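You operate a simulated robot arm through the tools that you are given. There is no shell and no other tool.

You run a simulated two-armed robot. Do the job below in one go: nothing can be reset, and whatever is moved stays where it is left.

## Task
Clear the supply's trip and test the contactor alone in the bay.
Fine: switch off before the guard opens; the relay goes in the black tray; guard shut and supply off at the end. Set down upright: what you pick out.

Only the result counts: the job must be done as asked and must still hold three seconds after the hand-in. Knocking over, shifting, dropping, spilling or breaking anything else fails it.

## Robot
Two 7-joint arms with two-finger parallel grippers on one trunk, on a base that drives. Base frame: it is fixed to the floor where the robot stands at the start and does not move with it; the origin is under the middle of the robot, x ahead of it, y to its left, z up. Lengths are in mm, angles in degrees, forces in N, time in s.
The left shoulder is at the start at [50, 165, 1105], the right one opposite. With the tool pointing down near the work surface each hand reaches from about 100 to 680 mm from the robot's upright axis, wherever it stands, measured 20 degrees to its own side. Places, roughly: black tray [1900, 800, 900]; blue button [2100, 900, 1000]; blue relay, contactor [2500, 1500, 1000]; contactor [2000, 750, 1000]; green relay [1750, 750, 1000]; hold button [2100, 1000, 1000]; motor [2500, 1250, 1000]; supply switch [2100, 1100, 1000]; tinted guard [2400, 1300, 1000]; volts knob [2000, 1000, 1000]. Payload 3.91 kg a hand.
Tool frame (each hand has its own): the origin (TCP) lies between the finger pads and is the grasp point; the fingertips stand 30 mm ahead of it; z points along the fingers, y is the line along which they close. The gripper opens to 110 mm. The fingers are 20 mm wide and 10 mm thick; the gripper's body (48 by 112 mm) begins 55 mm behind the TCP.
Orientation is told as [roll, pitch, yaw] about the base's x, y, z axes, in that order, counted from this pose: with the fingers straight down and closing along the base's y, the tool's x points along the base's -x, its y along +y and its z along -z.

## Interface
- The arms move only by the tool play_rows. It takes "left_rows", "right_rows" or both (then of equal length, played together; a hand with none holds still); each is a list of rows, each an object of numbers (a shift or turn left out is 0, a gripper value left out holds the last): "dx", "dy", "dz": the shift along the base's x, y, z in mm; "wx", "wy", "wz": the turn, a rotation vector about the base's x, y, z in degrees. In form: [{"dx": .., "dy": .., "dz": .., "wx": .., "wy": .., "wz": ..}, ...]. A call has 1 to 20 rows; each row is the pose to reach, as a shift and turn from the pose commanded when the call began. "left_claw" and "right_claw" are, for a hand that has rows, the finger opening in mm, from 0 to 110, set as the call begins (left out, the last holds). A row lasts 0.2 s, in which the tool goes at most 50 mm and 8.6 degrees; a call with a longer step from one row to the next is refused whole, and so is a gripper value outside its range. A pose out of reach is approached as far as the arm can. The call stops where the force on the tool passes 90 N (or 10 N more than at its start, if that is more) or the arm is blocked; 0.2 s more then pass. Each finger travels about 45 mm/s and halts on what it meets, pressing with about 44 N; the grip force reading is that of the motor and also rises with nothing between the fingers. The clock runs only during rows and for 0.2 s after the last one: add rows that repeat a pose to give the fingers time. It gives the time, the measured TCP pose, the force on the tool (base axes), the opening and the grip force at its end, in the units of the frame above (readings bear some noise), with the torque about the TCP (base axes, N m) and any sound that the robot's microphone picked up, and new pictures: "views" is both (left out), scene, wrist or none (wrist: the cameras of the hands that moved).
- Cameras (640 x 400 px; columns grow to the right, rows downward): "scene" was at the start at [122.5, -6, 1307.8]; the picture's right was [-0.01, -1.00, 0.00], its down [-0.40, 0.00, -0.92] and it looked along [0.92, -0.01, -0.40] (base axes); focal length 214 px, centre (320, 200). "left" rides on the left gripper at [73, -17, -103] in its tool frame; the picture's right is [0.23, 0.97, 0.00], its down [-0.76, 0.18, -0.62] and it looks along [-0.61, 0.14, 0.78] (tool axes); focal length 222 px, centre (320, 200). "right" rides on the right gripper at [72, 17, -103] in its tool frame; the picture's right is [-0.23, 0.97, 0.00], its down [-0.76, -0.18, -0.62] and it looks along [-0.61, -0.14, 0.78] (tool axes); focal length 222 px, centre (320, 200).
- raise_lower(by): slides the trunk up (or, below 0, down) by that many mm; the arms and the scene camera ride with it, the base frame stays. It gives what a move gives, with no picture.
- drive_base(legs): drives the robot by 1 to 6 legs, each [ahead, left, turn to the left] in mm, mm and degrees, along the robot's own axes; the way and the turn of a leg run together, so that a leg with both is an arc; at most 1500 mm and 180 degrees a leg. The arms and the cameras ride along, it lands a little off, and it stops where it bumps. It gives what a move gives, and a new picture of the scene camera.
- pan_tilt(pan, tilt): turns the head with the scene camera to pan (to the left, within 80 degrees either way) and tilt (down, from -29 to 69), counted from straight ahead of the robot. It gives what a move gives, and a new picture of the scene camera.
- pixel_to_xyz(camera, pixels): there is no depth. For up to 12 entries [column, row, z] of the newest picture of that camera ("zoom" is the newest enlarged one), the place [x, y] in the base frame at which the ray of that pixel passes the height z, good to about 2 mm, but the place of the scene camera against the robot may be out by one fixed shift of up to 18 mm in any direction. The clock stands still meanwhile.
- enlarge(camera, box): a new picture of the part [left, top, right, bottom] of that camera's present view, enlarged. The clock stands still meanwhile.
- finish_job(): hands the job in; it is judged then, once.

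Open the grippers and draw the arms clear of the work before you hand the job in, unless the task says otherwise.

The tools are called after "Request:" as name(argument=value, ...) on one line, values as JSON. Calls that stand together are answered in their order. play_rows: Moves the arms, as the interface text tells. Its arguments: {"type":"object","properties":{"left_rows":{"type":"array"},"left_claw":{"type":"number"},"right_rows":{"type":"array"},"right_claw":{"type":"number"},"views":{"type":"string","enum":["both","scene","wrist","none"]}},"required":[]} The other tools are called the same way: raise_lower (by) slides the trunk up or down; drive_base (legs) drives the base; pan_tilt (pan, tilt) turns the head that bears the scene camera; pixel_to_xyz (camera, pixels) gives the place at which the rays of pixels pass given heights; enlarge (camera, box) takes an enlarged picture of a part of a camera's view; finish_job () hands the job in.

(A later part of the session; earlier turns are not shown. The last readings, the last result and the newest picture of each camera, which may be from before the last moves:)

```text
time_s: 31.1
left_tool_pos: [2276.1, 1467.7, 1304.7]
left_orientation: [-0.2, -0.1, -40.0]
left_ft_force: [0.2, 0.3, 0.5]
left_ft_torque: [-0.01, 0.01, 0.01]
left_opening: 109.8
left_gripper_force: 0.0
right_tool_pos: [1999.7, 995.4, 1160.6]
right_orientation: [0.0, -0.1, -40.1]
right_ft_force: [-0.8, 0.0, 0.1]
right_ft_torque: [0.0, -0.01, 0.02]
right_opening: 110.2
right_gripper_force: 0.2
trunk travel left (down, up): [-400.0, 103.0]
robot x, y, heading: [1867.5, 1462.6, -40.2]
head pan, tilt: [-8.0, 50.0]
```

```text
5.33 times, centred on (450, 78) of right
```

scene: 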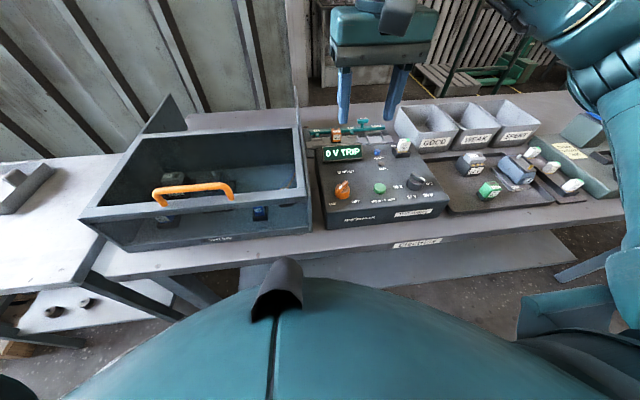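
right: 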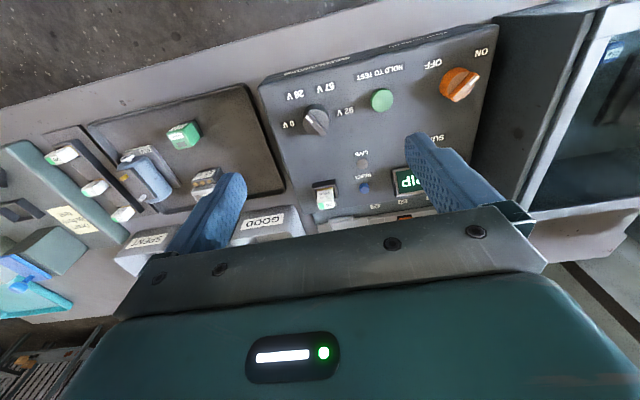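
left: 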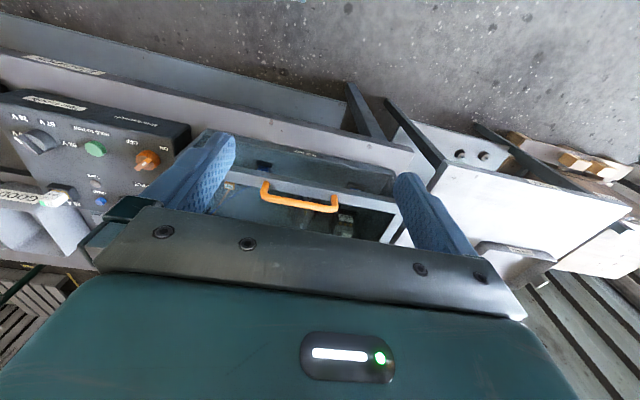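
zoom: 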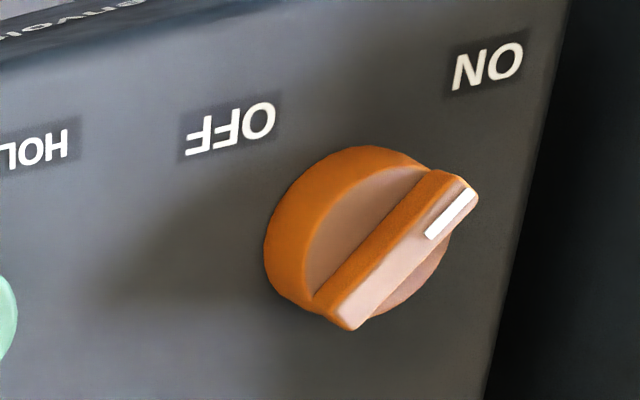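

Hold button triangulates to about (2066, 1041) with top z≈963. I do the same for the switch bar ends and centre.

Request:
pixel_to_xyz(camera="right", pixels=[[465.9, 88.3, 1000], [465.9, 88.3, 970], [478.5, 77.5, 990], [456, 100, 990], [449, 92, 970], [449, 92, 950], [364, 187, 960], [363, 163, 950]])

```text
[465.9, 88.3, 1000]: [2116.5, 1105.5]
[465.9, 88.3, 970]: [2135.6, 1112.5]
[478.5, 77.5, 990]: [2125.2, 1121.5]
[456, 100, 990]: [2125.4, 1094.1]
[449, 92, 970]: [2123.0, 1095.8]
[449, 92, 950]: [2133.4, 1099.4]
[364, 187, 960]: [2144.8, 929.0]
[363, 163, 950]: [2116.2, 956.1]
```

Switch bar centre is near (2128, 1109), top z≈983, the bar running along base y. I bring the right hand above it, turned to yaw −90 so the fingers straddle the bar, opening 45 mm.

Request:
play_rows(right_rows=[{"dx": 18, "dy": 16, "wz": -7}, {"dx": 37, "dy": 32, "wz": -14}, {"dx": 55, "dy": 48, "wz": -21}, {"dx": 74, "dy": 65, "wz": -28}, {"dx": 92, "dy": 81, "dz": -30, "wz": -35}, {"dx": 110, "dy": 97, "dz": -60, "wz": -42}, {"dx": 128, "dy": 113, "dz": -90, "wz": -50}, {"dx": 128, "dy": 113, "dz": -100, "wz": -50}], right_claw=45, views="wrist")

```text
time_s: 32.9
left_tool_pos: [2276.2, 1467.6, 1304.8]
left_orientation: [-0.2, 0.0, -40.0]
left_ft_force: [0.2, 0.3, 0.6]
left_ft_torque: [0.0, 0.0, 0.02]
left_opening: 109.8
left_gripper_force: 0.0
right_tool_pos: [2128.1, 1110.4, 1062.1]
right_orientation: [-0.1, 0.0, -90.1]
right_ft_force: [0.1, -0.1, 0.1]
right_ft_torque: [0.01, -0.02, -0.03]
right_opening: 44.7
right_gripper_force: 0.0
trunk travel left (down, up): [-400.0, 103.0]
robot x, y, heading: [1866.0, 1466.4, -40.0]
head pan, tilt: [-8.0, 50.0]
```

right: 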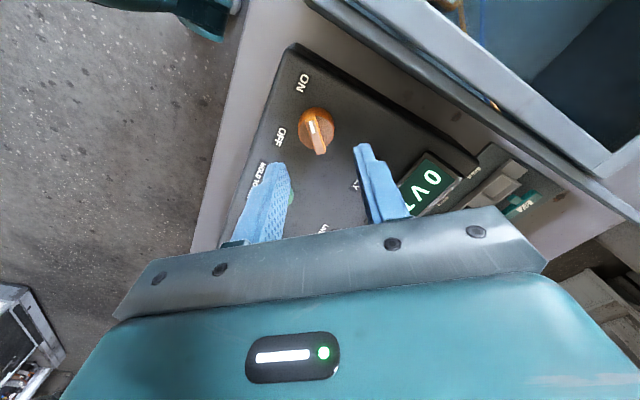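

The switch bar is at about (317, 130) between the fingers' line. I verify its position at z=983 from this pose.

Request:
enlarge(camera="right", box=[260, 85, 380, 160])

Request:
pixel_to_xyz(camera="right", pixels=[[316, 131, 983], [316, 131, 975], [311, 119, 983], [321, 151, 983]])

```text
5.33 times, centred on (320, 122) of right
```

zoom: 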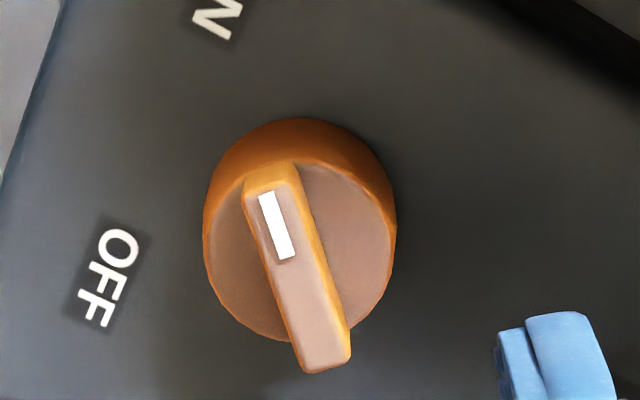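

```text
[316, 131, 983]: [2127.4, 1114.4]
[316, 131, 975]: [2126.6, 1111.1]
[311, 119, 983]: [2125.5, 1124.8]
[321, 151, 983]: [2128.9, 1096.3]
```

The bar centre is about (2127, 1111) and the bar lies at about 95° in the base frame. I trim the yaw by +5°, descend to TCP z≈1003 and check forces.

Request:
play_rows(right_rows=[{"dx": -0.5, "dy": 0, "dz": -20, "wz": 5}, {"dx": -0.5, "dz": -40, "wz": 5}, {"dx": -0.5, "dz": -52, "wz": 5}, {"dx": -0.5, "dz": -58, "wz": 5}, {"dx": -0.5, "dz": -58, "wz": 5}], right_claw=45, views="wrist")

```text
time_s: 34.1
left_tool_pos: [2276.1, 1467.0, 1304.3]
left_orientation: [-0.1, -0.1, -39.9]
left_ft_force: [0.3, 0.5, -0.6]
left_ft_torque: [0.02, 0.0, 0.0]
left_opening: 110.2
left_gripper_force: 0.1
right_tool_pos: [2126.7, 1110.0, 1003.9]
right_orientation: [0.0, 0.0, -85.1]
right_ft_force: [0.7, -0.3, 0.1]
right_ft_torque: [0.01, 0.02, 0.03]
right_opening: 45.0
right_gripper_force: 0.1
trunk travel left (down, up): [-400.0, 103.0]
robot x, y, heading: [1865.6, 1464.8, -40.2]
head pan, tilt: [-8.0, 50.0]
```

right: 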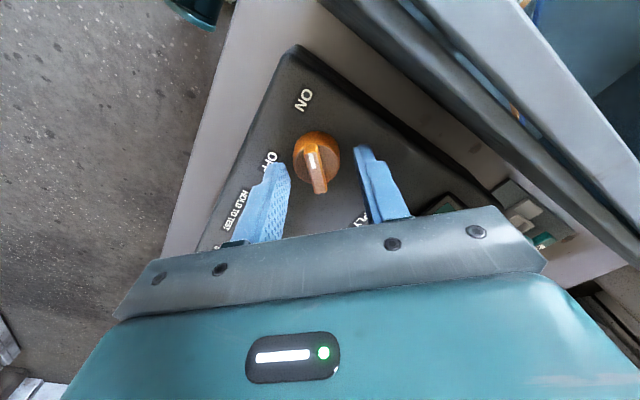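

The fingers straddle the bar at (317, 165). I close the grip on it, giving time for the fingers.

Request:
play_rows(right_rows=[{"dz": 0}, {"dz": 0}, {"dz": 0}, {"dz": 0}, {"dz": 0}], right_claw=0, views="wrist")

```text
time_s: 35.3
left_tool_pos: [2274.3, 1467.5, 1306.2]
left_orientation: [0.0, -0.1, -39.9]
left_ft_force: [0.3, -0.2, -0.1]
left_ft_torque: [0.0, -0.01, -0.01]
left_opening: 110.2
left_gripper_force: 0.1
right_tool_pos: [2124.6, 1108.5, 1004.1]
right_orientation: [-0.1, 0.0, -85.1]
right_ft_force: [-20.1, -0.5, -3.8]
right_ft_torque: [0.0, 0.61, -0.05]
right_opening: 31.0
right_gripper_force: 45.4
trunk travel left (down, up): [-400.0, 103.0]
robot x, y, heading: [1865.2, 1467.4, -40.1]
head pan, tilt: [-8.0, 50.0]
```

right: 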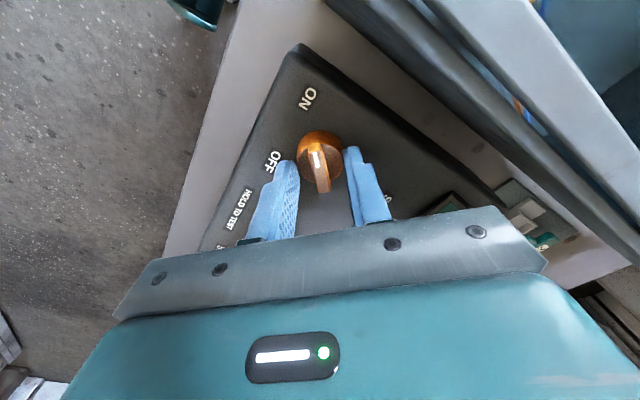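

The opening halted at 31 mm, so the fingers hold the round body rather than the bar, with a −20 N side load showing the centre is about 2–3 mm toward −x. I open, raise 9 mm, shift slightly and close on the bar.

Request:
play_rows(right_rows=[{"dz": 0}, {"dx": -2, "dz": 5}, {"dx": -2.5, "dz": 9}, {"dx": -2.5, "dz": 9}], right_claw=45, views="none")

Request:
play_rows(right_rows=[{"dz": 0}, {"dz": 0}, {"dz": 0}, {"dz": 0}, {"dz": 0}, {"dz": 0}], right_claw=0, views="wrist")

```text
time_s: 36.3
left_tool_pos: [2276.9, 1468.5, 1305.2]
left_orientation: [-0.1, 0.0, -40.1]
left_ft_force: [-0.4, 0.2, 0.2]
left_ft_torque: [-0.04, -0.03, 0.02]
left_opening: 109.9
left_gripper_force: 0.0
right_tool_pos: [2123.6, 1110.1, 1012.5]
right_orientation: [0.0, 0.0, -85.1]
right_ft_force: [0.5, -0.3, -0.2]
right_ft_torque: [0.02, 0.04, 0.02]
right_opening: 45.0
right_gripper_force: 0.1
trunk travel left (down, up): [-400.0, 103.0]
robot x, y, heading: [1864.5, 1462.7, -40.0]
head pan, tilt: [-8.0, 50.0]
```

```text
time_s: 37.7
left_tool_pos: [2276.7, 1468.9, 1305.0]
left_orientation: [0.0, 0.0, -40.0]
left_ft_force: [-0.3, 0.9, 0.6]
left_ft_torque: [0.02, 0.01, -0.03]
left_opening: 110.0
left_gripper_force: 0.0
right_tool_pos: [2123.8, 1109.1, 1012.7]
right_orientation: [0.0, 0.0, -85.1]
right_ft_force: [0.0, 0.2, -0.6]
right_ft_torque: [0.0, -0.03, 0.02]
right_opening: 8.9
right_gripper_force: 45.3
trunk travel left (down, up): [-400.0, 103.0]
robot x, y, heading: [1867.4, 1468.1, -40.6]
head pan, tilt: [-8.0, 50.0]
```

right: 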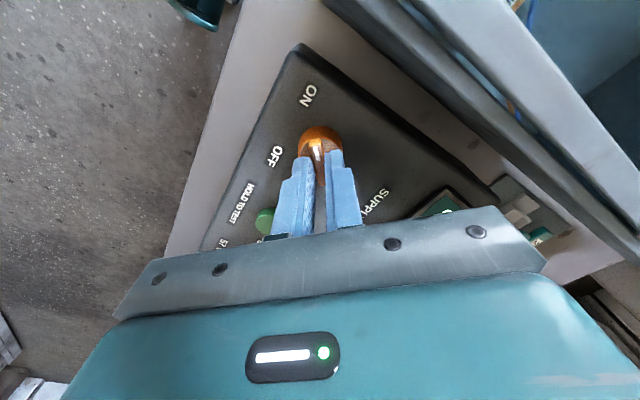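

The grip is on the bar (opening 8.9 mm) without side load. I turn it +90° counter-clockwise from ON to OFF.

Request:
play_rows(right_rows=[{"wz": 8}, {"wz": 16}, {"wz": 24}, {"wz": 32}, {"wz": 40}, {"wz": 48}, {"wz": 56}, {"wz": 64}, {"wz": 72}, {"wz": 80}, {"wz": 88}, {"wz": 90}, {"wz": 90}], views="both")

```text
time_s: 40.5
left_tool_pos: [2275.6, 1468.0, 1305.1]
left_orientation: [0.0, -0.1, -40.1]
left_ft_force: [-0.6, -0.9, 0.3]
left_ft_torque: [-0.02, 0.01, 0.01]
left_opening: 109.9
left_gripper_force: 0.0
right_tool_pos: [2123.1, 1107.7, 1012.5]
right_orientation: [-0.1, 0.0, 4.9]
right_ft_force: [-6.9, -12.6, 15.6]
right_ft_torque: [-0.42, 0.76, -0.11]
right_opening: 9.0
right_gripper_force: 45.1
trunk travel left (down, up): [-400.0, 103.0]
robot x, y, heading: [1870.6, 1461.7, -39.9]
head pan, tilt: [-8.0, 50.0]
```

scene: 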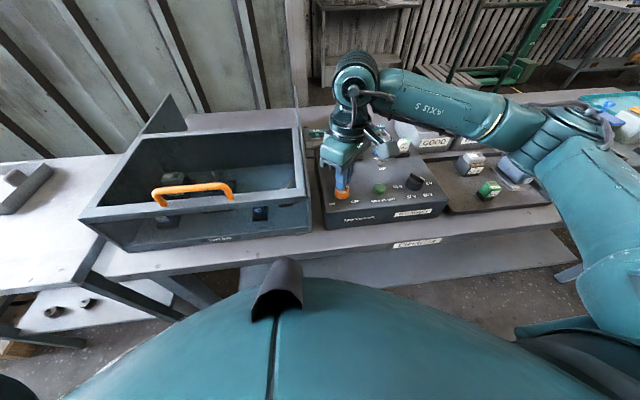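
right: 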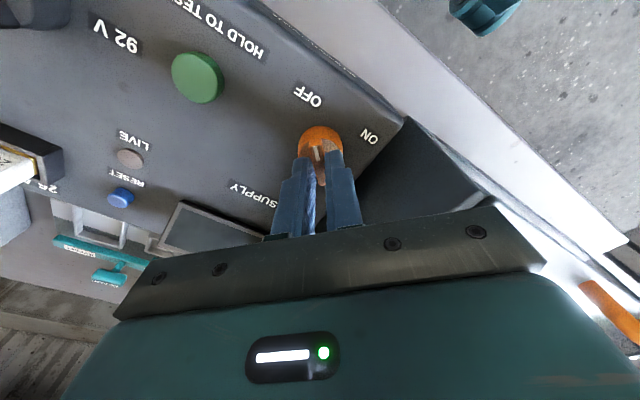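

The display at (205, 228) has gone dark and the mark points to OFF. I open the fingers and lift the right hand clear.

Request:
play_rows(right_rows=[{"dz": 0}, {"dz": 0}, {"dz": 0}, {"dz": 30}, {"dz": 70}, {"dz": 110, "wz": -8}, {"dz": 150, "wz": -16}, {"dz": 150, "wz": -24}, {"dz": 150, "wz": -32}, {"dz": 150, "wz": -40}, {"dz": 150, "wz": -45}], right_claw=45, views="both")

Request:
enlarge(camera="right", box=[240, 40, 420, 160])

```text
time_s: 42.9
left_tool_pos: [2276.3, 1469.0, 1304.8]
left_orientation: [0.0, 0.0, -40.0]
left_ft_force: [0.3, -1.0, 0.6]
left_ft_torque: [0.04, 0.02, -0.02]
left_opening: 109.9
left_gripper_force: 0.0
right_tool_pos: [2125.4, 1110.0, 1163.1]
right_orientation: [0.0, 0.0, -40.1]
right_ft_force: [-0.2, -0.3, 0.4]
right_ft_torque: [-0.02, -0.01, -0.02]
right_opening: 45.2
right_gripper_force: 0.0
trunk travel left (down, up): [-400.0, 103.0]
robot x, y, heading: [1865.2, 1467.5, -40.1]
head pan, tilt: [-8.0, 50.0]
```

scene: 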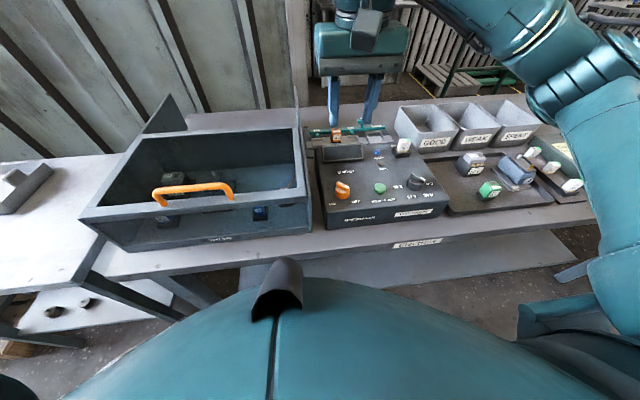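
right: 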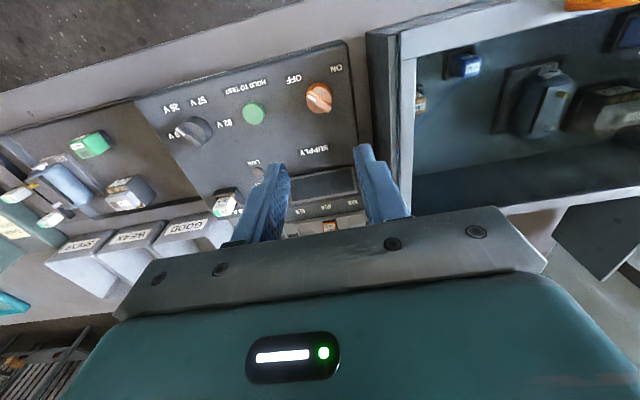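

```text
3.33 times, centred on (330, 100) of right
```

zoom: 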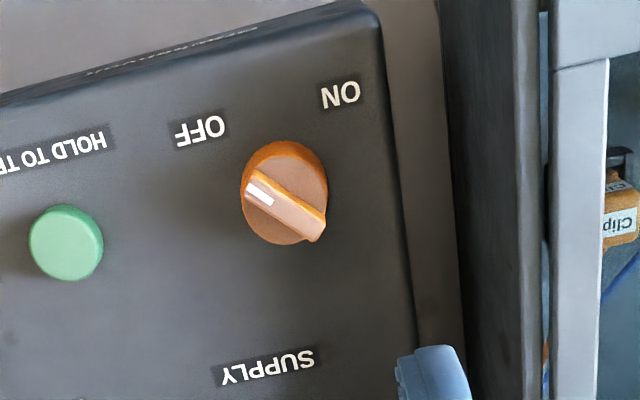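

The switch now points to OFF and the display is dark. Next the guard: I move the left hand closer over the bay handle for a look.

Request:
play_rows(left_rows=[{"dx": -15, "dy": -20, "dz": -30}, {"dx": -30, "dy": -40, "dz": -60}, {"dx": -45, "dy": -60, "dz": -85}, {"dx": -45, "dy": -65, "dz": -100}, {"dx": -45, "dy": -65, "dz": -100}], views="wrist")

```text
time_s: 44.1
left_tool_pos: [2232.2, 1403.2, 1205.1]
left_orientation: [0.0, -0.1, -40.1]
left_ft_force: [-0.7, 0.2, -0.1]
left_ft_torque: [-0.03, 0.01, 0.02]
left_opening: 110.0
left_gripper_force: 0.1
right_tool_pos: [2124.4, 1109.2, 1162.8]
right_orientation: [0.0, 0.0, -40.1]
right_ft_force: [0.5, 0.4, -0.5]
right_ft_torque: [-0.02, -0.01, 0.02]
right_opening: 45.0
right_gripper_force: 0.0
trunk travel left (down, up): [-400.0, 103.0]
robot x, y, heading: [1872.6, 1465.7, -40.1]
head pan, tilt: [-8.0, 50.0]
```

left: 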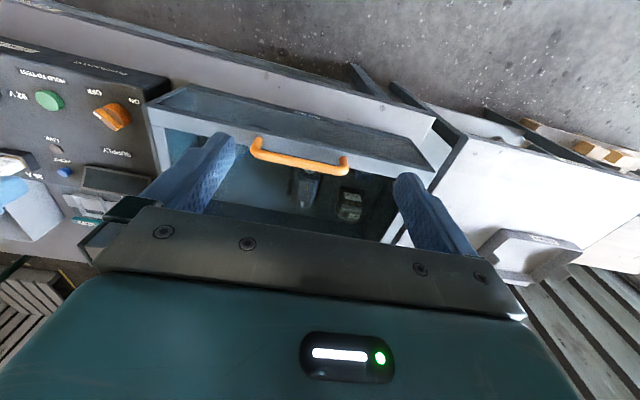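

The handle bar runs from about (257, 142) to (346, 160). I enlarge and take coordinates of it and of the guard frame.

Request:
enlarge(camera="left", box=[140, 70, 460, 240])

Request:
pixel_to_xyz(camera="left", pixels=[[257, 143, 1070], [257, 143, 1050], [344, 160, 1070], [344, 160, 1050], [150, 106, 1030], [432, 171, 1030], [187, 85, 900], [430, 134, 900]])

```text
2.00 times, centred on (300, 155) of left
```

zoom: 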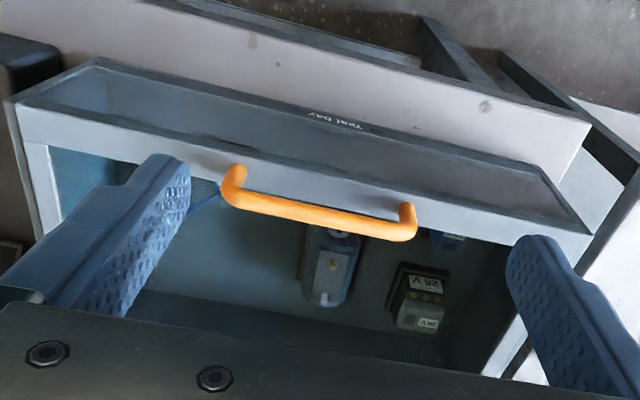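

```text
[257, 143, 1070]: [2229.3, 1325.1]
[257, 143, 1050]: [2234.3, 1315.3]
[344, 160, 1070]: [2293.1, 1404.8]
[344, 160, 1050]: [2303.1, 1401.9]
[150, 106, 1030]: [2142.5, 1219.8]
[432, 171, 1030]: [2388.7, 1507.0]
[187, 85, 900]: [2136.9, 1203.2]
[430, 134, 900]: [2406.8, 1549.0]
```

The handle centre is around (2266, 1362). I close the left fingers and bring them just on the robot side of the handle, a little above it, to check heights.

Request:
play_rows(left_rows=[{"dx": 0, "dy": 0, "dz": -20}, {"dx": -5, "dy": -5, "dz": -50}, {"dx": -5, "dy": -5, "dz": -80}, {"dx": -5, "dy": -5, "dz": -80}, {"dx": -5, "dy": -5, "dz": -80}, {"dx": -5, "dy": -5, "dz": -80}], left_claw=0, views="wrist")

```text
time_s: 45.5
left_tool_pos: [2226.3, 1398.3, 1124.2]
left_orientation: [-0.2, 0.0, -40.0]
left_ft_force: [-0.1, 0.0, 0.2]
left_ft_torque: [0.0, 0.01, 0.01]
left_opening: 0.0
left_gripper_force: 14.2
right_tool_pos: [2125.0, 1109.5, 1161.6]
right_orientation: [0.0, 0.0, -40.2]
right_ft_force: [0.0, -0.4, 0.7]
right_ft_torque: [-0.03, 0.01, 0.02]
right_opening: 45.1
right_gripper_force: 0.1
trunk travel left (down, up): [-400.0, 103.0]
robot x, y, heading: [1866.9, 1463.7, -40.1]
head pan, tilt: [-8.0, 50.0]
```

left: 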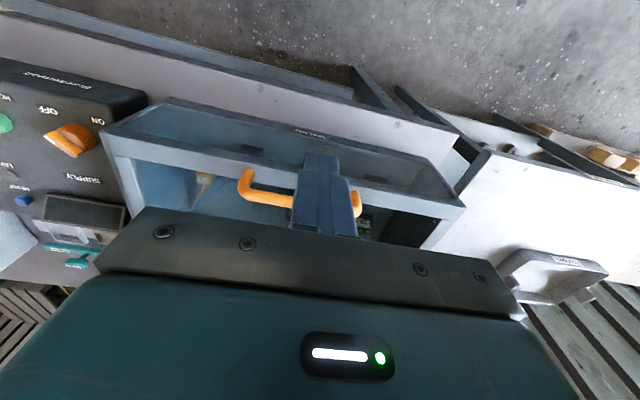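

Request:
enlarge(camera="left", box=[90, 80, 480, 250])

Request:
pixel_to_xyz(camera="left", pixels=[[243, 188, 1070], [243, 188, 1050], [247, 173, 1030], [354, 195, 1030], [104, 136, 1030], [463, 206, 1030]])

```text
1.64 times, centred on (285, 165) of left
```

zoom: 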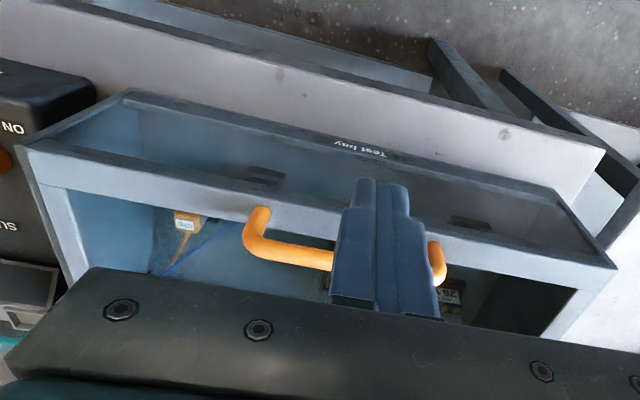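

```text
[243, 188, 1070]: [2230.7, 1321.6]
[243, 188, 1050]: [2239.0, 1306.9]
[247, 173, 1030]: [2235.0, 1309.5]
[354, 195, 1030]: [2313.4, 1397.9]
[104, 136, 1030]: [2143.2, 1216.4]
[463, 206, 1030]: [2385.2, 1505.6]
```

The guard's front frame top sits at z≈1030 and overhangs the box; the handle is centred at left ≈175 mm. I lower the closed fingers to tip height ≈1047 on the near side of the bar and nudge ahead to find contact.

Request:
play_rows(left_rows=[{"dz": -25}, {"dz": -47}, {"dx": 11.5, "dy": -9.6, "dz": -47}, {"dx": 23, "dy": -19.3, "dz": -47}, {"dx": 34.5, "dy": -28.9, "dz": -47}, {"dx": 46, "dy": -38.6, "dz": -47}, {"dx": 53.6, "dy": -45, "dz": -47}], views="both")

```text
time_s: 47.1
left_tool_pos: [2281.9, 1352.4, 1077.8]
left_orientation: [-0.1, -0.1, -39.9]
left_ft_force: [-0.4, -0.7, -0.5]
left_ft_torque: [-0.05, -0.01, 0.0]
left_opening: 0.3
left_gripper_force: 37.8
right_tool_pos: [2125.4, 1110.3, 1162.9]
right_orientation: [0.0, 0.0, -40.1]
right_ft_force: [0.1, -0.6, -0.7]
right_ft_torque: [-0.01, -0.01, 0.01]
right_opening: 44.9
right_gripper_force: 0.1
trunk travel left (down, up): [-400.0, 103.0]
robot x, y, heading: [1869.2, 1466.5, -40.0]
head pan, tilt: [-8.0, 50.0]
```

scene: 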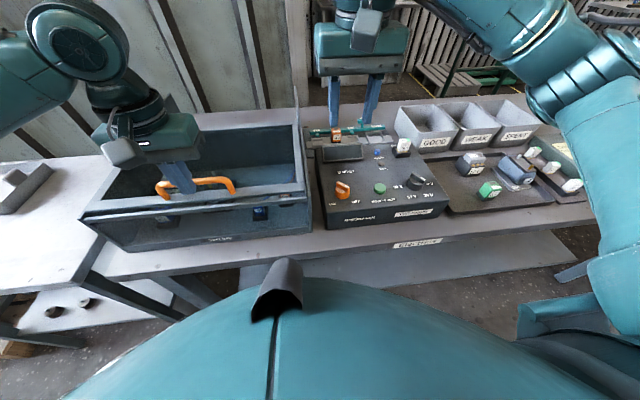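
left: 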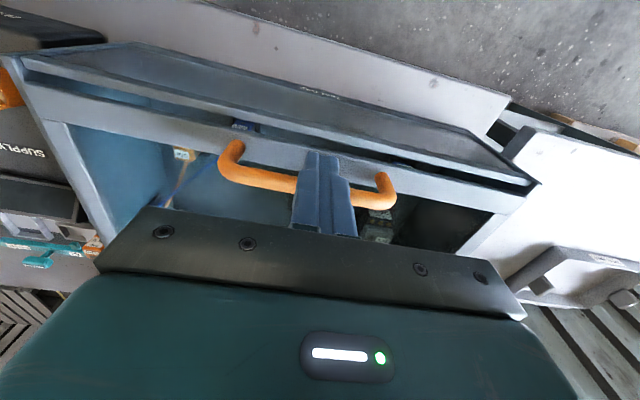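

The guard slid back about 20 mm with almost no force, so it is a slider. I keep pushing the handle ahead by 150 mm and check.

Request:
play_rows(left_rows=[{"dx": 15.3, "dy": -12.9}, {"dx": 30.6, "dy": -25.7}, {"dx": 46, "dy": -38.6}, {"dx": 61.3, "dy": -51.4}, {"dx": 76.6, "dy": -64.3}, {"dx": 92, "dy": -77.2}, {"dx": 107.2, "dy": -90}, {"dx": 115, "dy": -96.5}], views="both")

```text
time_s: 48.9
left_tool_pos: [2395.8, 1258.0, 1076.4]
left_orientation: [-0.1, -0.1, -40.0]
left_ft_force: [0.0, -0.8, 0.8]
left_ft_torque: [0.01, 0.01, -0.04]
left_opening: 0.0
left_gripper_force: 37.7
right_tool_pos: [2124.5, 1108.4, 1163.7]
right_orientation: [0.0, -0.1, -40.1]
right_ft_force: [-0.2, 0.2, -0.8]
right_ft_torque: [-0.02, 0.02, -0.02]
right_opening: 45.0
right_gripper_force: 0.1
trunk travel left (down, up): [-400.0, 103.0]
robot x, y, heading: [1869.2, 1466.3, -40.1]
head pan, tilt: [-8.0, 50.0]
```

scene: 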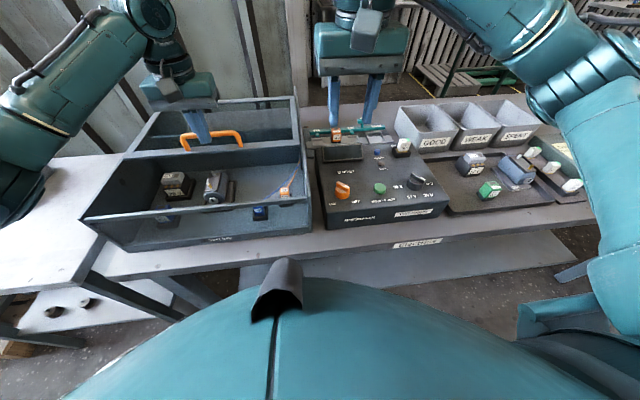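
left: 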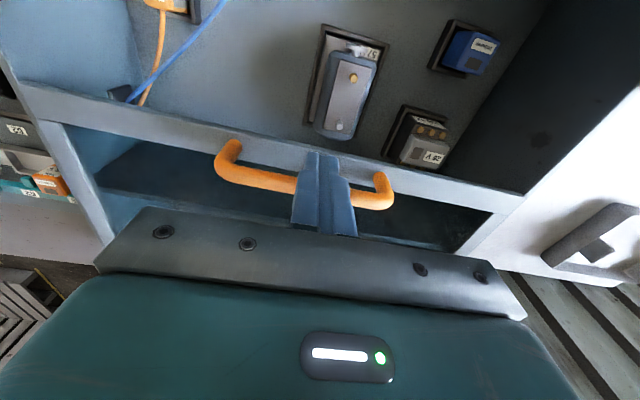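

The guard is open about 170 mm; relay (470, 50), contactor (420, 140) and motor (345, 85) show clearly. I push the guard another 65 mm for clearance.

Request:
play_rows(left_rows=[{"dx": 15.3, "dy": -12.9}, {"dx": 30.6, "dy": -25.7}, {"dx": 42, "dy": -35.3}, {"dx": 50, "dy": -41.8}], views="both")

Request:
enlarge(camera="left", box=[240, 0, 560, 200])

Request:
enlarge(camera="scene", box=[70, 80, 330, 260])

```text
time_s: 49.9
left_tool_pos: [2445.3, 1214.0, 1078.1]
left_orientation: [0.0, -0.2, -40.0]
left_ft_force: [0.1, -0.1, -0.5]
left_ft_torque: [0.03, 0.02, 0.0]
left_opening: 0.4
left_gripper_force: 37.9
right_tool_pos: [2124.6, 1108.1, 1162.6]
right_orientation: [0.0, 0.0, -40.0]
right_ft_force: [0.1, -0.8, -0.7]
right_ft_torque: [-0.01, 0.0, 0.02]
right_opening: 45.2
right_gripper_force: 0.1
trunk travel left (down, up): [-400.0, 103.0]
robot x, y, heading: [1864.8, 1467.3, -40.1]
head pan, tilt: [-8.0, 50.0]
```

scene: 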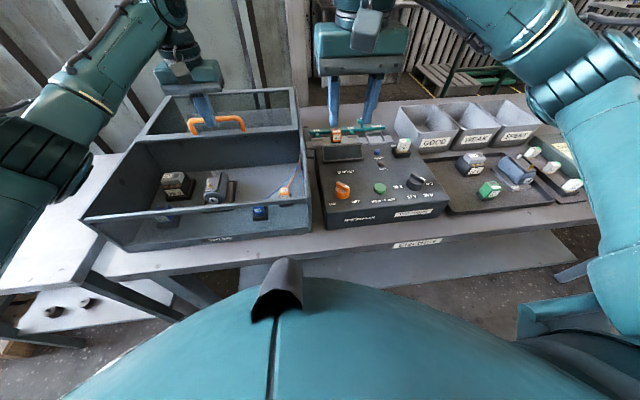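
left: 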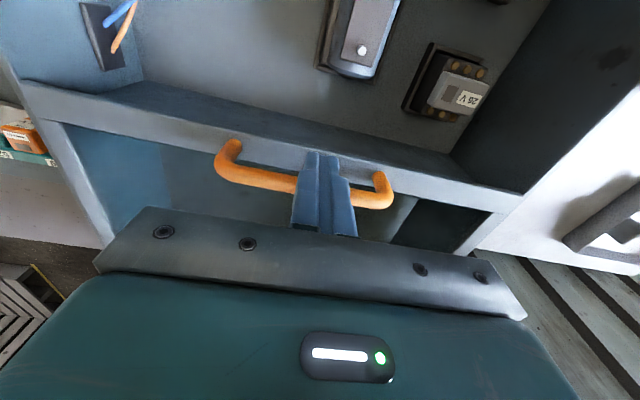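

```text
2.00 times, centred on (400, 100) of left
```

zoom: 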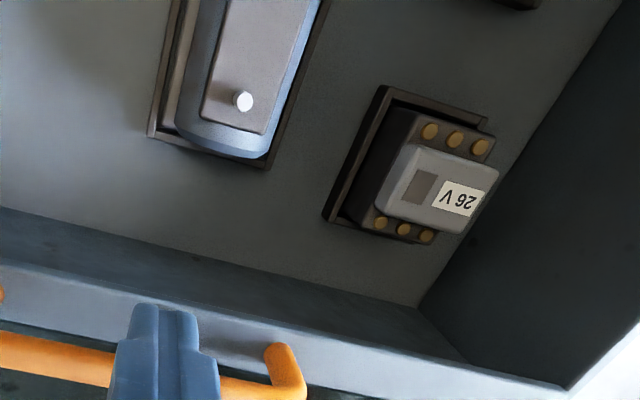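

```text
2.22 times, centred on (200, 170) of scene
```

zoom: 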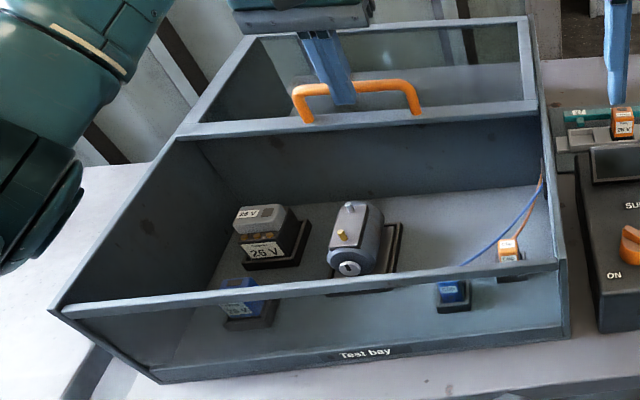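

The guard is now back past the rear wall and the whole bay is open from above. I raise the left hand off the handle and bring it back over the relay at the front-left of the bay.

Request:
play_rows(left_rows=[{"dx": -8, "dy": 6, "dz": 30}, {"dx": -20, "dy": 17, "dz": 70}, {"dx": -40, "dy": 45, "dz": 100}, {"dx": -55, "dy": 85, "dz": 110}, {"dx": -65, "dy": 125, "dz": 115}, {"dx": -70, "dy": 165, "dz": 120}, {"dx": -75, "dy": 195, "dz": 120}, {"dx": -80, "dy": 205, "dz": 120}], left_claw=90, views="both")

```text
time_s: 51.7
left_tool_pos: [2365.6, 1418.7, 1198.0]
left_orientation: [-0.1, 0.0, -40.0]
left_ft_force: [0.8, 0.7, -0.3]
left_ft_torque: [0.0, -0.02, 0.0]
left_opening: 90.1
left_gripper_force: 0.0
right_tool_pos: [2124.5, 1109.2, 1162.7]
right_orientation: [0.0, -0.2, -40.0]
right_ft_force: [-0.4, 0.0, -0.3]
right_ft_torque: [-0.02, -0.02, 0.01]
right_opening: 45.1
right_gripper_force: 0.0
trunk travel left (down, up): [-400.0, 103.0]
robot x, y, heading: [1869.6, 1464.5, -40.0]
head pan, tilt: [-8.0, 50.0]
```

scene: 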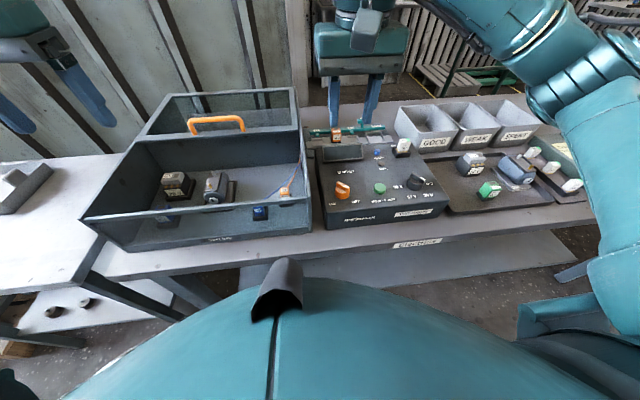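
left: 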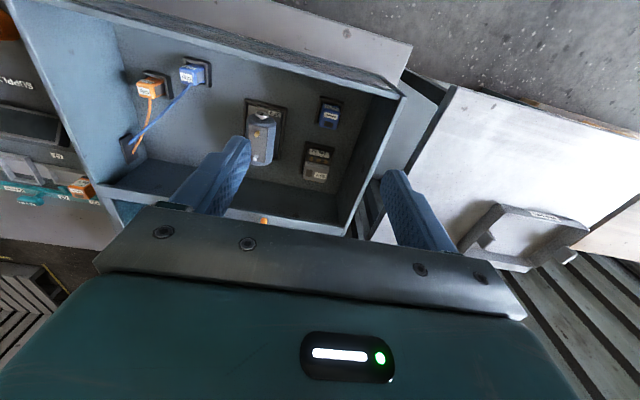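

This gives a fine top view of the bay: relay (329, 113), contactor (318, 163), motor (262, 137), clips parked at (150, 88) and (192, 73). I enlarge it.

Request:
enlarge(camera="left", box=[220, 60, 410, 220])

Request:
pixel_to_xyz(camera="left", pixels=[[329, 113, 960], [329, 113, 940], [329, 113, 920], [318, 163, 960], [318, 163, 940], [262, 137, 960], [262, 137, 940], [403, 97, 1030], [349, 235, 1030], [370, 92, 905]])

```text
2.50 times, centred on (315, 140) of left
```

zoom: 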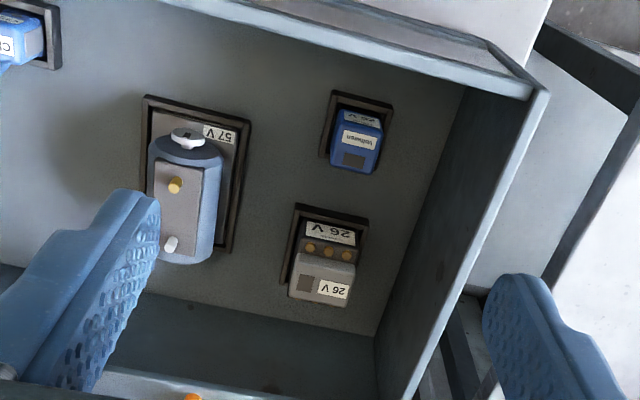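

```text
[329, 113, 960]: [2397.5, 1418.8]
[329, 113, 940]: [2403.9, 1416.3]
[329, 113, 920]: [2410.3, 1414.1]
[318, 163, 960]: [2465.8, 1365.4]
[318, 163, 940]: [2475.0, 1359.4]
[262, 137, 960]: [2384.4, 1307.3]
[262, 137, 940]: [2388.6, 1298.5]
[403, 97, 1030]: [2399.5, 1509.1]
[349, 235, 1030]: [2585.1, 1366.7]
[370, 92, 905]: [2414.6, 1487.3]
```

Relay centre is about (2404, 1416), roughly 61 mm from the bay's left wall, which leaves the 112 mm-wide gripper body only about 5 mm; I need precise numbers. I move directly above it and lower to z≈1110 for a second view.

Request:
play_rows(left_rows=[{"dx": 13, "dy": -1, "dz": -30}, {"dx": 26, "dy": -2, "dz": -60}, {"dx": 38, "dy": -3, "dz": -85}, {"dx": 38, "dy": -3, "dz": -85}], left_claw=70, views="wrist")

Request:
enlarge(camera="left", box=[220, 60, 440, 200])

```text
time_s: 52.7
left_tool_pos: [2403.2, 1417.9, 1112.4]
left_orientation: [-0.1, -0.2, -39.9]
left_ft_force: [-0.8, 0.1, -0.9]
left_ft_torque: [0.03, 0.02, 0.02]
left_opening: 70.1
left_gripper_force: 0.1
right_tool_pos: [2125.5, 1109.4, 1162.1]
right_orientation: [0.0, 0.1, -40.1]
right_ft_force: [-0.1, -0.3, -1.2]
right_ft_torque: [0.02, 0.03, -0.03]
right_opening: 44.9
right_gripper_force: 0.1
trunk travel left (down, up): [-400.0, 103.0]
robot x, y, heading: [1865.4, 1464.5, -40.3]
head pan, tilt: [-8.0, 50.0]
```

left: 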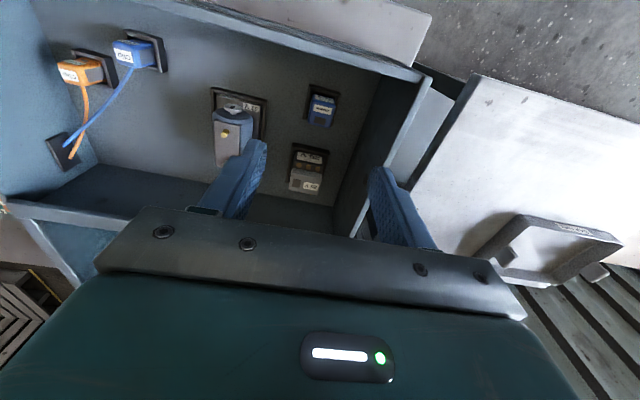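

```text
2.86 times, centred on (330, 130) of left
```

zoom: 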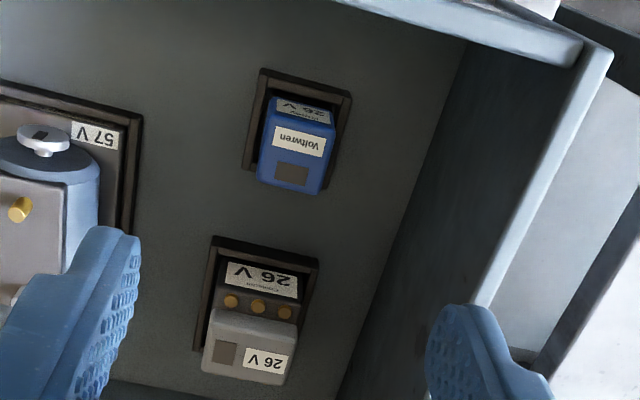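

The relay's top face centre is near zoom (295, 157), i.e. pixel (321, 115). I take coordinates of its corners, its seat rim and the left wall.

Request:
pixel_to_xyz(camera="left", pixels=[[321.3, 115, 960], [321.3, 115, 940], [311.8, 102, 950], [335.3, 105.5, 950], [330.7, 128.3, 950], [308, 124, 950], [309, 84.5, 915], [341, 92, 915], [303, 119, 915], [431, 79, 1030], [392, 167, 1030], [423, 75, 1030]])

```text
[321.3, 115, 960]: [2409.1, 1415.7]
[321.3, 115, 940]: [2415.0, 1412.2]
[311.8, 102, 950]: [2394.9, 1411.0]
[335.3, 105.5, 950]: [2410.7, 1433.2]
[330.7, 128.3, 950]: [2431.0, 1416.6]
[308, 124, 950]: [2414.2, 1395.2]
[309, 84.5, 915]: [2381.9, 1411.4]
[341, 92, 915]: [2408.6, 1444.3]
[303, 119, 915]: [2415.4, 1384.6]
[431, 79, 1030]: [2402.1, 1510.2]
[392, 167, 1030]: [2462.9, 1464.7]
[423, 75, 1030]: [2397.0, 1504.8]
```

The relay is about 27 mm square, aligned with the bench, with its centre near (2413, 1413); the left wall's inner face is about 60 mm away. I descend partway with a 3° lean away from the wall, then look again.

Request:
play_rows(left_rows=[{"dx": 4, "dy": -3, "dz": -25, "wx": 1.1, "wy": -0.9}, {"dx": 9.3, "dy": -5.7, "dz": -55, "wx": 2.3, "wy": -1.9}, {"dx": 9.3, "dy": -5.7, "dz": -85, "wx": 2.3, "wy": -1.9}, {"dx": 9.3, "dy": -5.7, "dz": -100, "wx": 2.3, "wy": -1.9}, {"dx": 9.3, "dy": -5.7, "dz": -100, "wx": 2.3, "wy": -1.9}], left_claw=60, views="both")

Request:
enlarge(camera="left", box=[200, 80, 460, 240])

```text
time_s: 53.9
left_tool_pos: [2413.1, 1410.1, 1012.2]
left_orientation: [2.9, -0.1, -40.0]
left_ft_force: [0.3, 0.5, -0.4]
left_ft_torque: [0.0, 0.02, -0.03]
left_opening: 60.1
left_gripper_force: 0.0
right_tool_pos: [2125.0, 1109.9, 1162.0]
right_orientation: [0.1, 0.0, -40.2]
right_ft_force: [-0.8, 0.4, 0.6]
right_ft_torque: [-0.02, 0.01, 0.0]
right_opening: 45.0
right_gripper_force: 0.1
trunk travel left (down, up): [-400.0, 103.0]
robot x, y, heading: [1863.6, 1467.2, -40.0]
head pan, tilt: [-8.0, 50.0]
```

scene: 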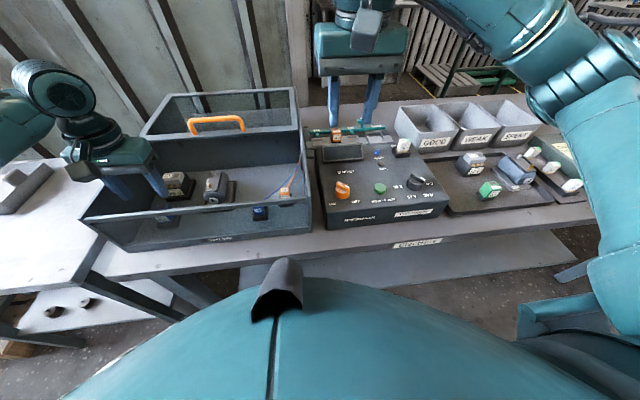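
left: 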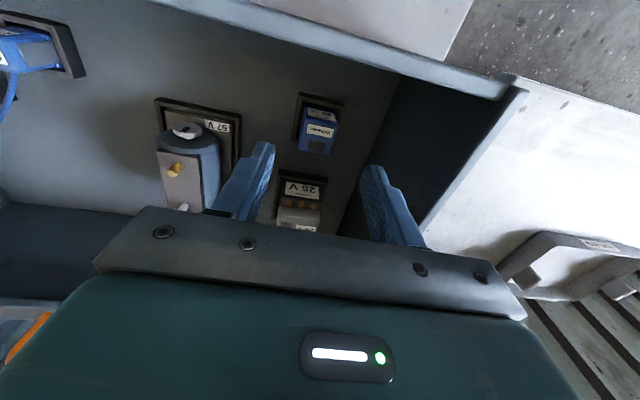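

```text
2.46 times, centred on (330, 160) of left
```

zoom: 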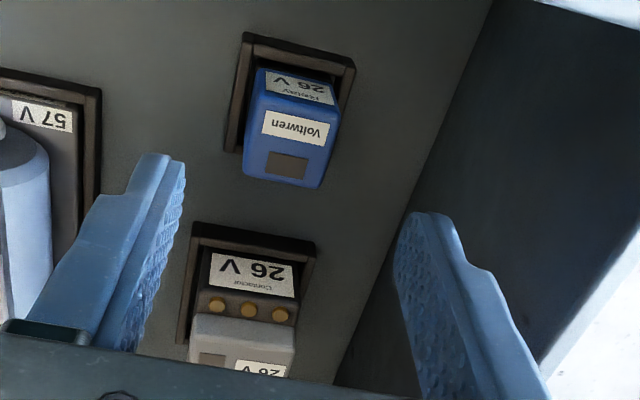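

I triangulate the relay's top with this lower view: top face centre at about pixel (318, 136).

Request:
pixel_to_xyz(camera="left", pixels=[[318.2, 136.4, 960], [318.2, 136.4, 940], [304, 119, 950], [339, 123.5, 950], [331, 155, 950], [299.5, 148.5, 950], [299, 94, 915], [344.5, 103.5, 915], [291, 138.5, 915], [518, 85, 1030], [470, 150, 1030]])

```text
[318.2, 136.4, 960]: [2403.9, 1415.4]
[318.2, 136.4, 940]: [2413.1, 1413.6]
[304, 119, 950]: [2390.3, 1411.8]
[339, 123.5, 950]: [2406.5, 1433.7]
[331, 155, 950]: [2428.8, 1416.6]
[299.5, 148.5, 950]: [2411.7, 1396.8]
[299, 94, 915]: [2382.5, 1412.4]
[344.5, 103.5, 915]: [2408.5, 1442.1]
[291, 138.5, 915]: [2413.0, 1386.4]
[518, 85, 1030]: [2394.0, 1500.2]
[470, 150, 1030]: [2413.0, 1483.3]
```

The wall top triangulates to z≈1016 and its inner face to about 65 mm from the relay centre, so the body clears. I descend to TCP z≈962 with a small shift toward the relay centre.

Request:
play_rows(left_rows=[{"dx": 1, "dy": 1.8, "dz": -15}, {"dx": 1, "dy": 1.8, "dz": -30}, {"dx": 1, "dy": 1.8, "dz": -42}, {"dx": 1, "dy": 1.8, "dz": -50}, {"dx": 1, "dy": 1.8, "dz": -50}], left_claw=60, views="both")

Request:
enlarge(camera="left", box=[200, 100, 460, 260])

Request:
enlarge(camera="scene", box=[60, 110, 260, 250])

```text
time_s: 55.1
left_tool_pos: [2414.8, 1413.3, 962.2]
left_orientation: [2.9, 0.0, -40.0]
left_ft_force: [-0.2, 0.6, 0.5]
left_ft_torque: [0.03, -0.02, -0.02]
left_opening: 60.1
left_gripper_force: 0.2
right_tool_pos: [2125.6, 1109.7, 1161.9]
right_orientation: [-0.1, -0.1, -40.0]
right_ft_force: [0.4, -0.2, 1.4]
right_ft_torque: [0.02, 0.0, 0.01]
right_opening: 45.1
right_gripper_force: 0.0
trunk travel left (down, up): [-400.0, 103.0]
robot x, y, heading: [1869.6, 1465.6, -40.0]
head pan, tilt: [-8.0, 50.0]
```

scene: 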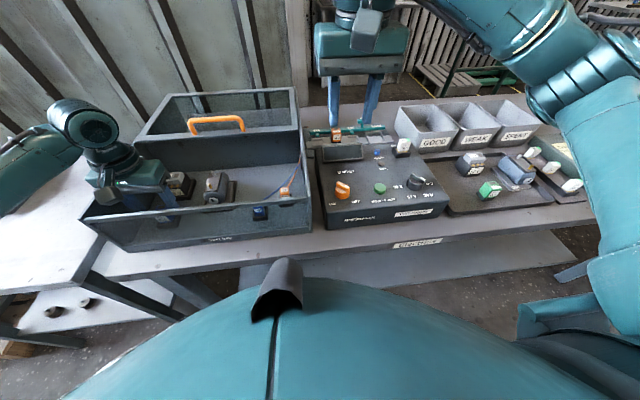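
left: 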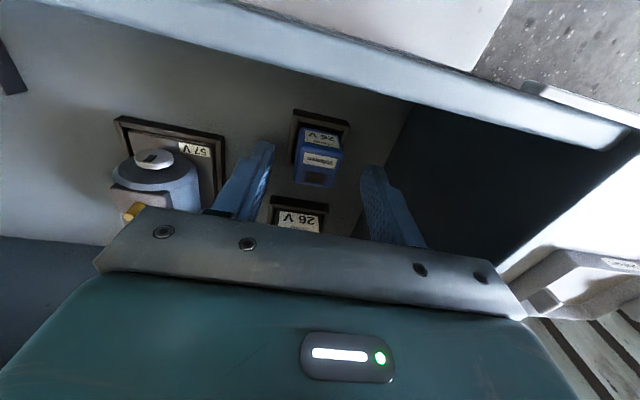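

```text
2.46 times, centred on (330, 180) of left
```

zoom: 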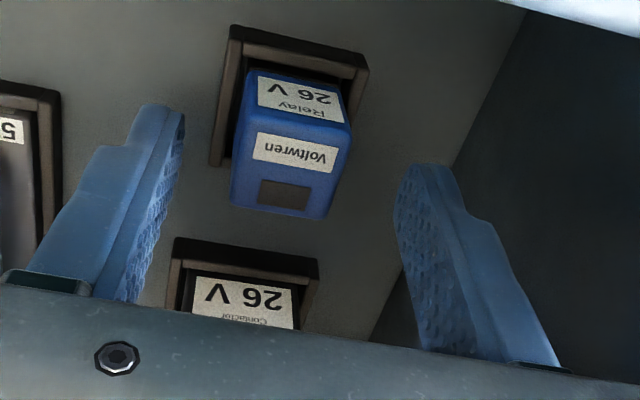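

```text
2.86 times, centred on (160, 180) of scene
```

zoom: 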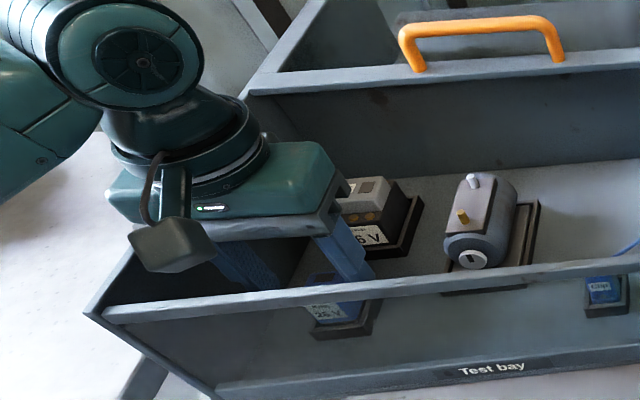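

I re-check the relay's centre and top height against this view (top centre near pixel (318, 166)).

Request:
pixel_to_xyz(camera="left", pixels=[[317.8, 165.8, 960], [317.8, 165.8, 950], [317.8, 165.8, 940], [317.8, 165.8, 930], [301, 144, 945], [341, 149.5, 945], [333, 188, 945], [295, 180, 945]])

```text
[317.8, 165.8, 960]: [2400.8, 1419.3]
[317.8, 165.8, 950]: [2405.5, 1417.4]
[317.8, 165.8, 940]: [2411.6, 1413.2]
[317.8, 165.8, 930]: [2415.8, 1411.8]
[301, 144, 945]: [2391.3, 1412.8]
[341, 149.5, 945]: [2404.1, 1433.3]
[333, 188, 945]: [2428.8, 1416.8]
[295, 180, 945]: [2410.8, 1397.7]
```

The estimates suggest the relay is about 30 mm wide with its top at only z≈930, so I must keep the tips just above the seat rim. I narrow to 40 mm and lower 8 mm gently, watching the force.

Request:
play_rows(left_rows=[{"dz": 0}, {"dz": 0}, {"dz": -3}, {"dz": -6}, {"dz": -8}, {"dz": -8}], left_claw=42, views="wrist")

Request:
enlarge(camera="left", box=[200, 100, 460, 260])

```text
time_s: 56.5
left_tool_pos: [2413.2, 1412.6, 954.5]
left_orientation: [2.9, 0.0, -40.0]
left_ft_force: [0.3, 0.1, 0.1]
left_ft_torque: [0.02, -0.05, 0.01]
left_opening: 42.1
left_gripper_force: 0.0
right_tool_pos: [2125.3, 1109.8, 1162.1]
right_orientation: [0.0, 0.1, -40.1]
right_ft_force: [-0.9, 0.1, 0.2]
right_ft_torque: [0.02, -0.04, 0.01]
right_opening: 45.2
right_gripper_force: 0.0
trunk travel left (down, up): [-400.0, 103.0]
robot x, y, heading: [1865.3, 1470.5, -40.1]
head pan, tilt: [-8.0, 50.0]
```

left: 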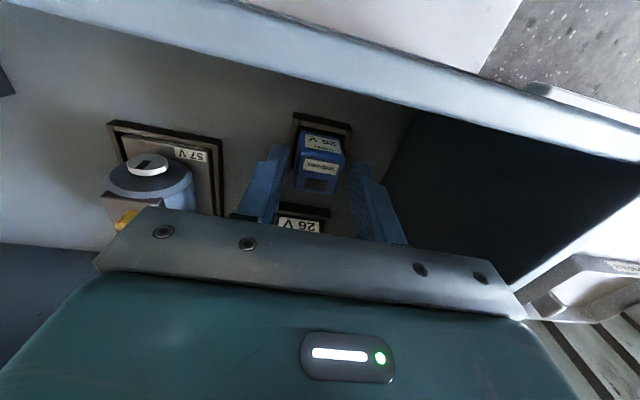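

```text
2.46 times, centred on (330, 180) of left
```

zoom: 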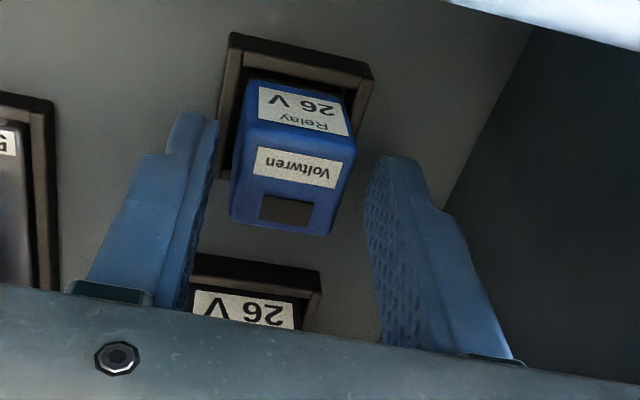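

The fingers straddle the relay. I check which pixel the tool axis meets at relay height to confirm the alignment along the finger width.

Request:
pixel_to_xyz(camera="left", pixels=[[318, 172, 935], [318, 180, 935], [303.5, 147, 935], [344, 156, 935], [333, 195, 935], [294, 189, 935], [262, 147, 924], [354, 165, 924]])

```text
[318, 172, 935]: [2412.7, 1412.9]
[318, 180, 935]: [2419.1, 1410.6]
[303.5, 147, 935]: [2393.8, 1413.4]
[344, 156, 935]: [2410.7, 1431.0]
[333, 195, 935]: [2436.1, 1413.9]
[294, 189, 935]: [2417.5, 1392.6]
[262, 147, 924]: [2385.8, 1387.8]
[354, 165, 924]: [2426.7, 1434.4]
```

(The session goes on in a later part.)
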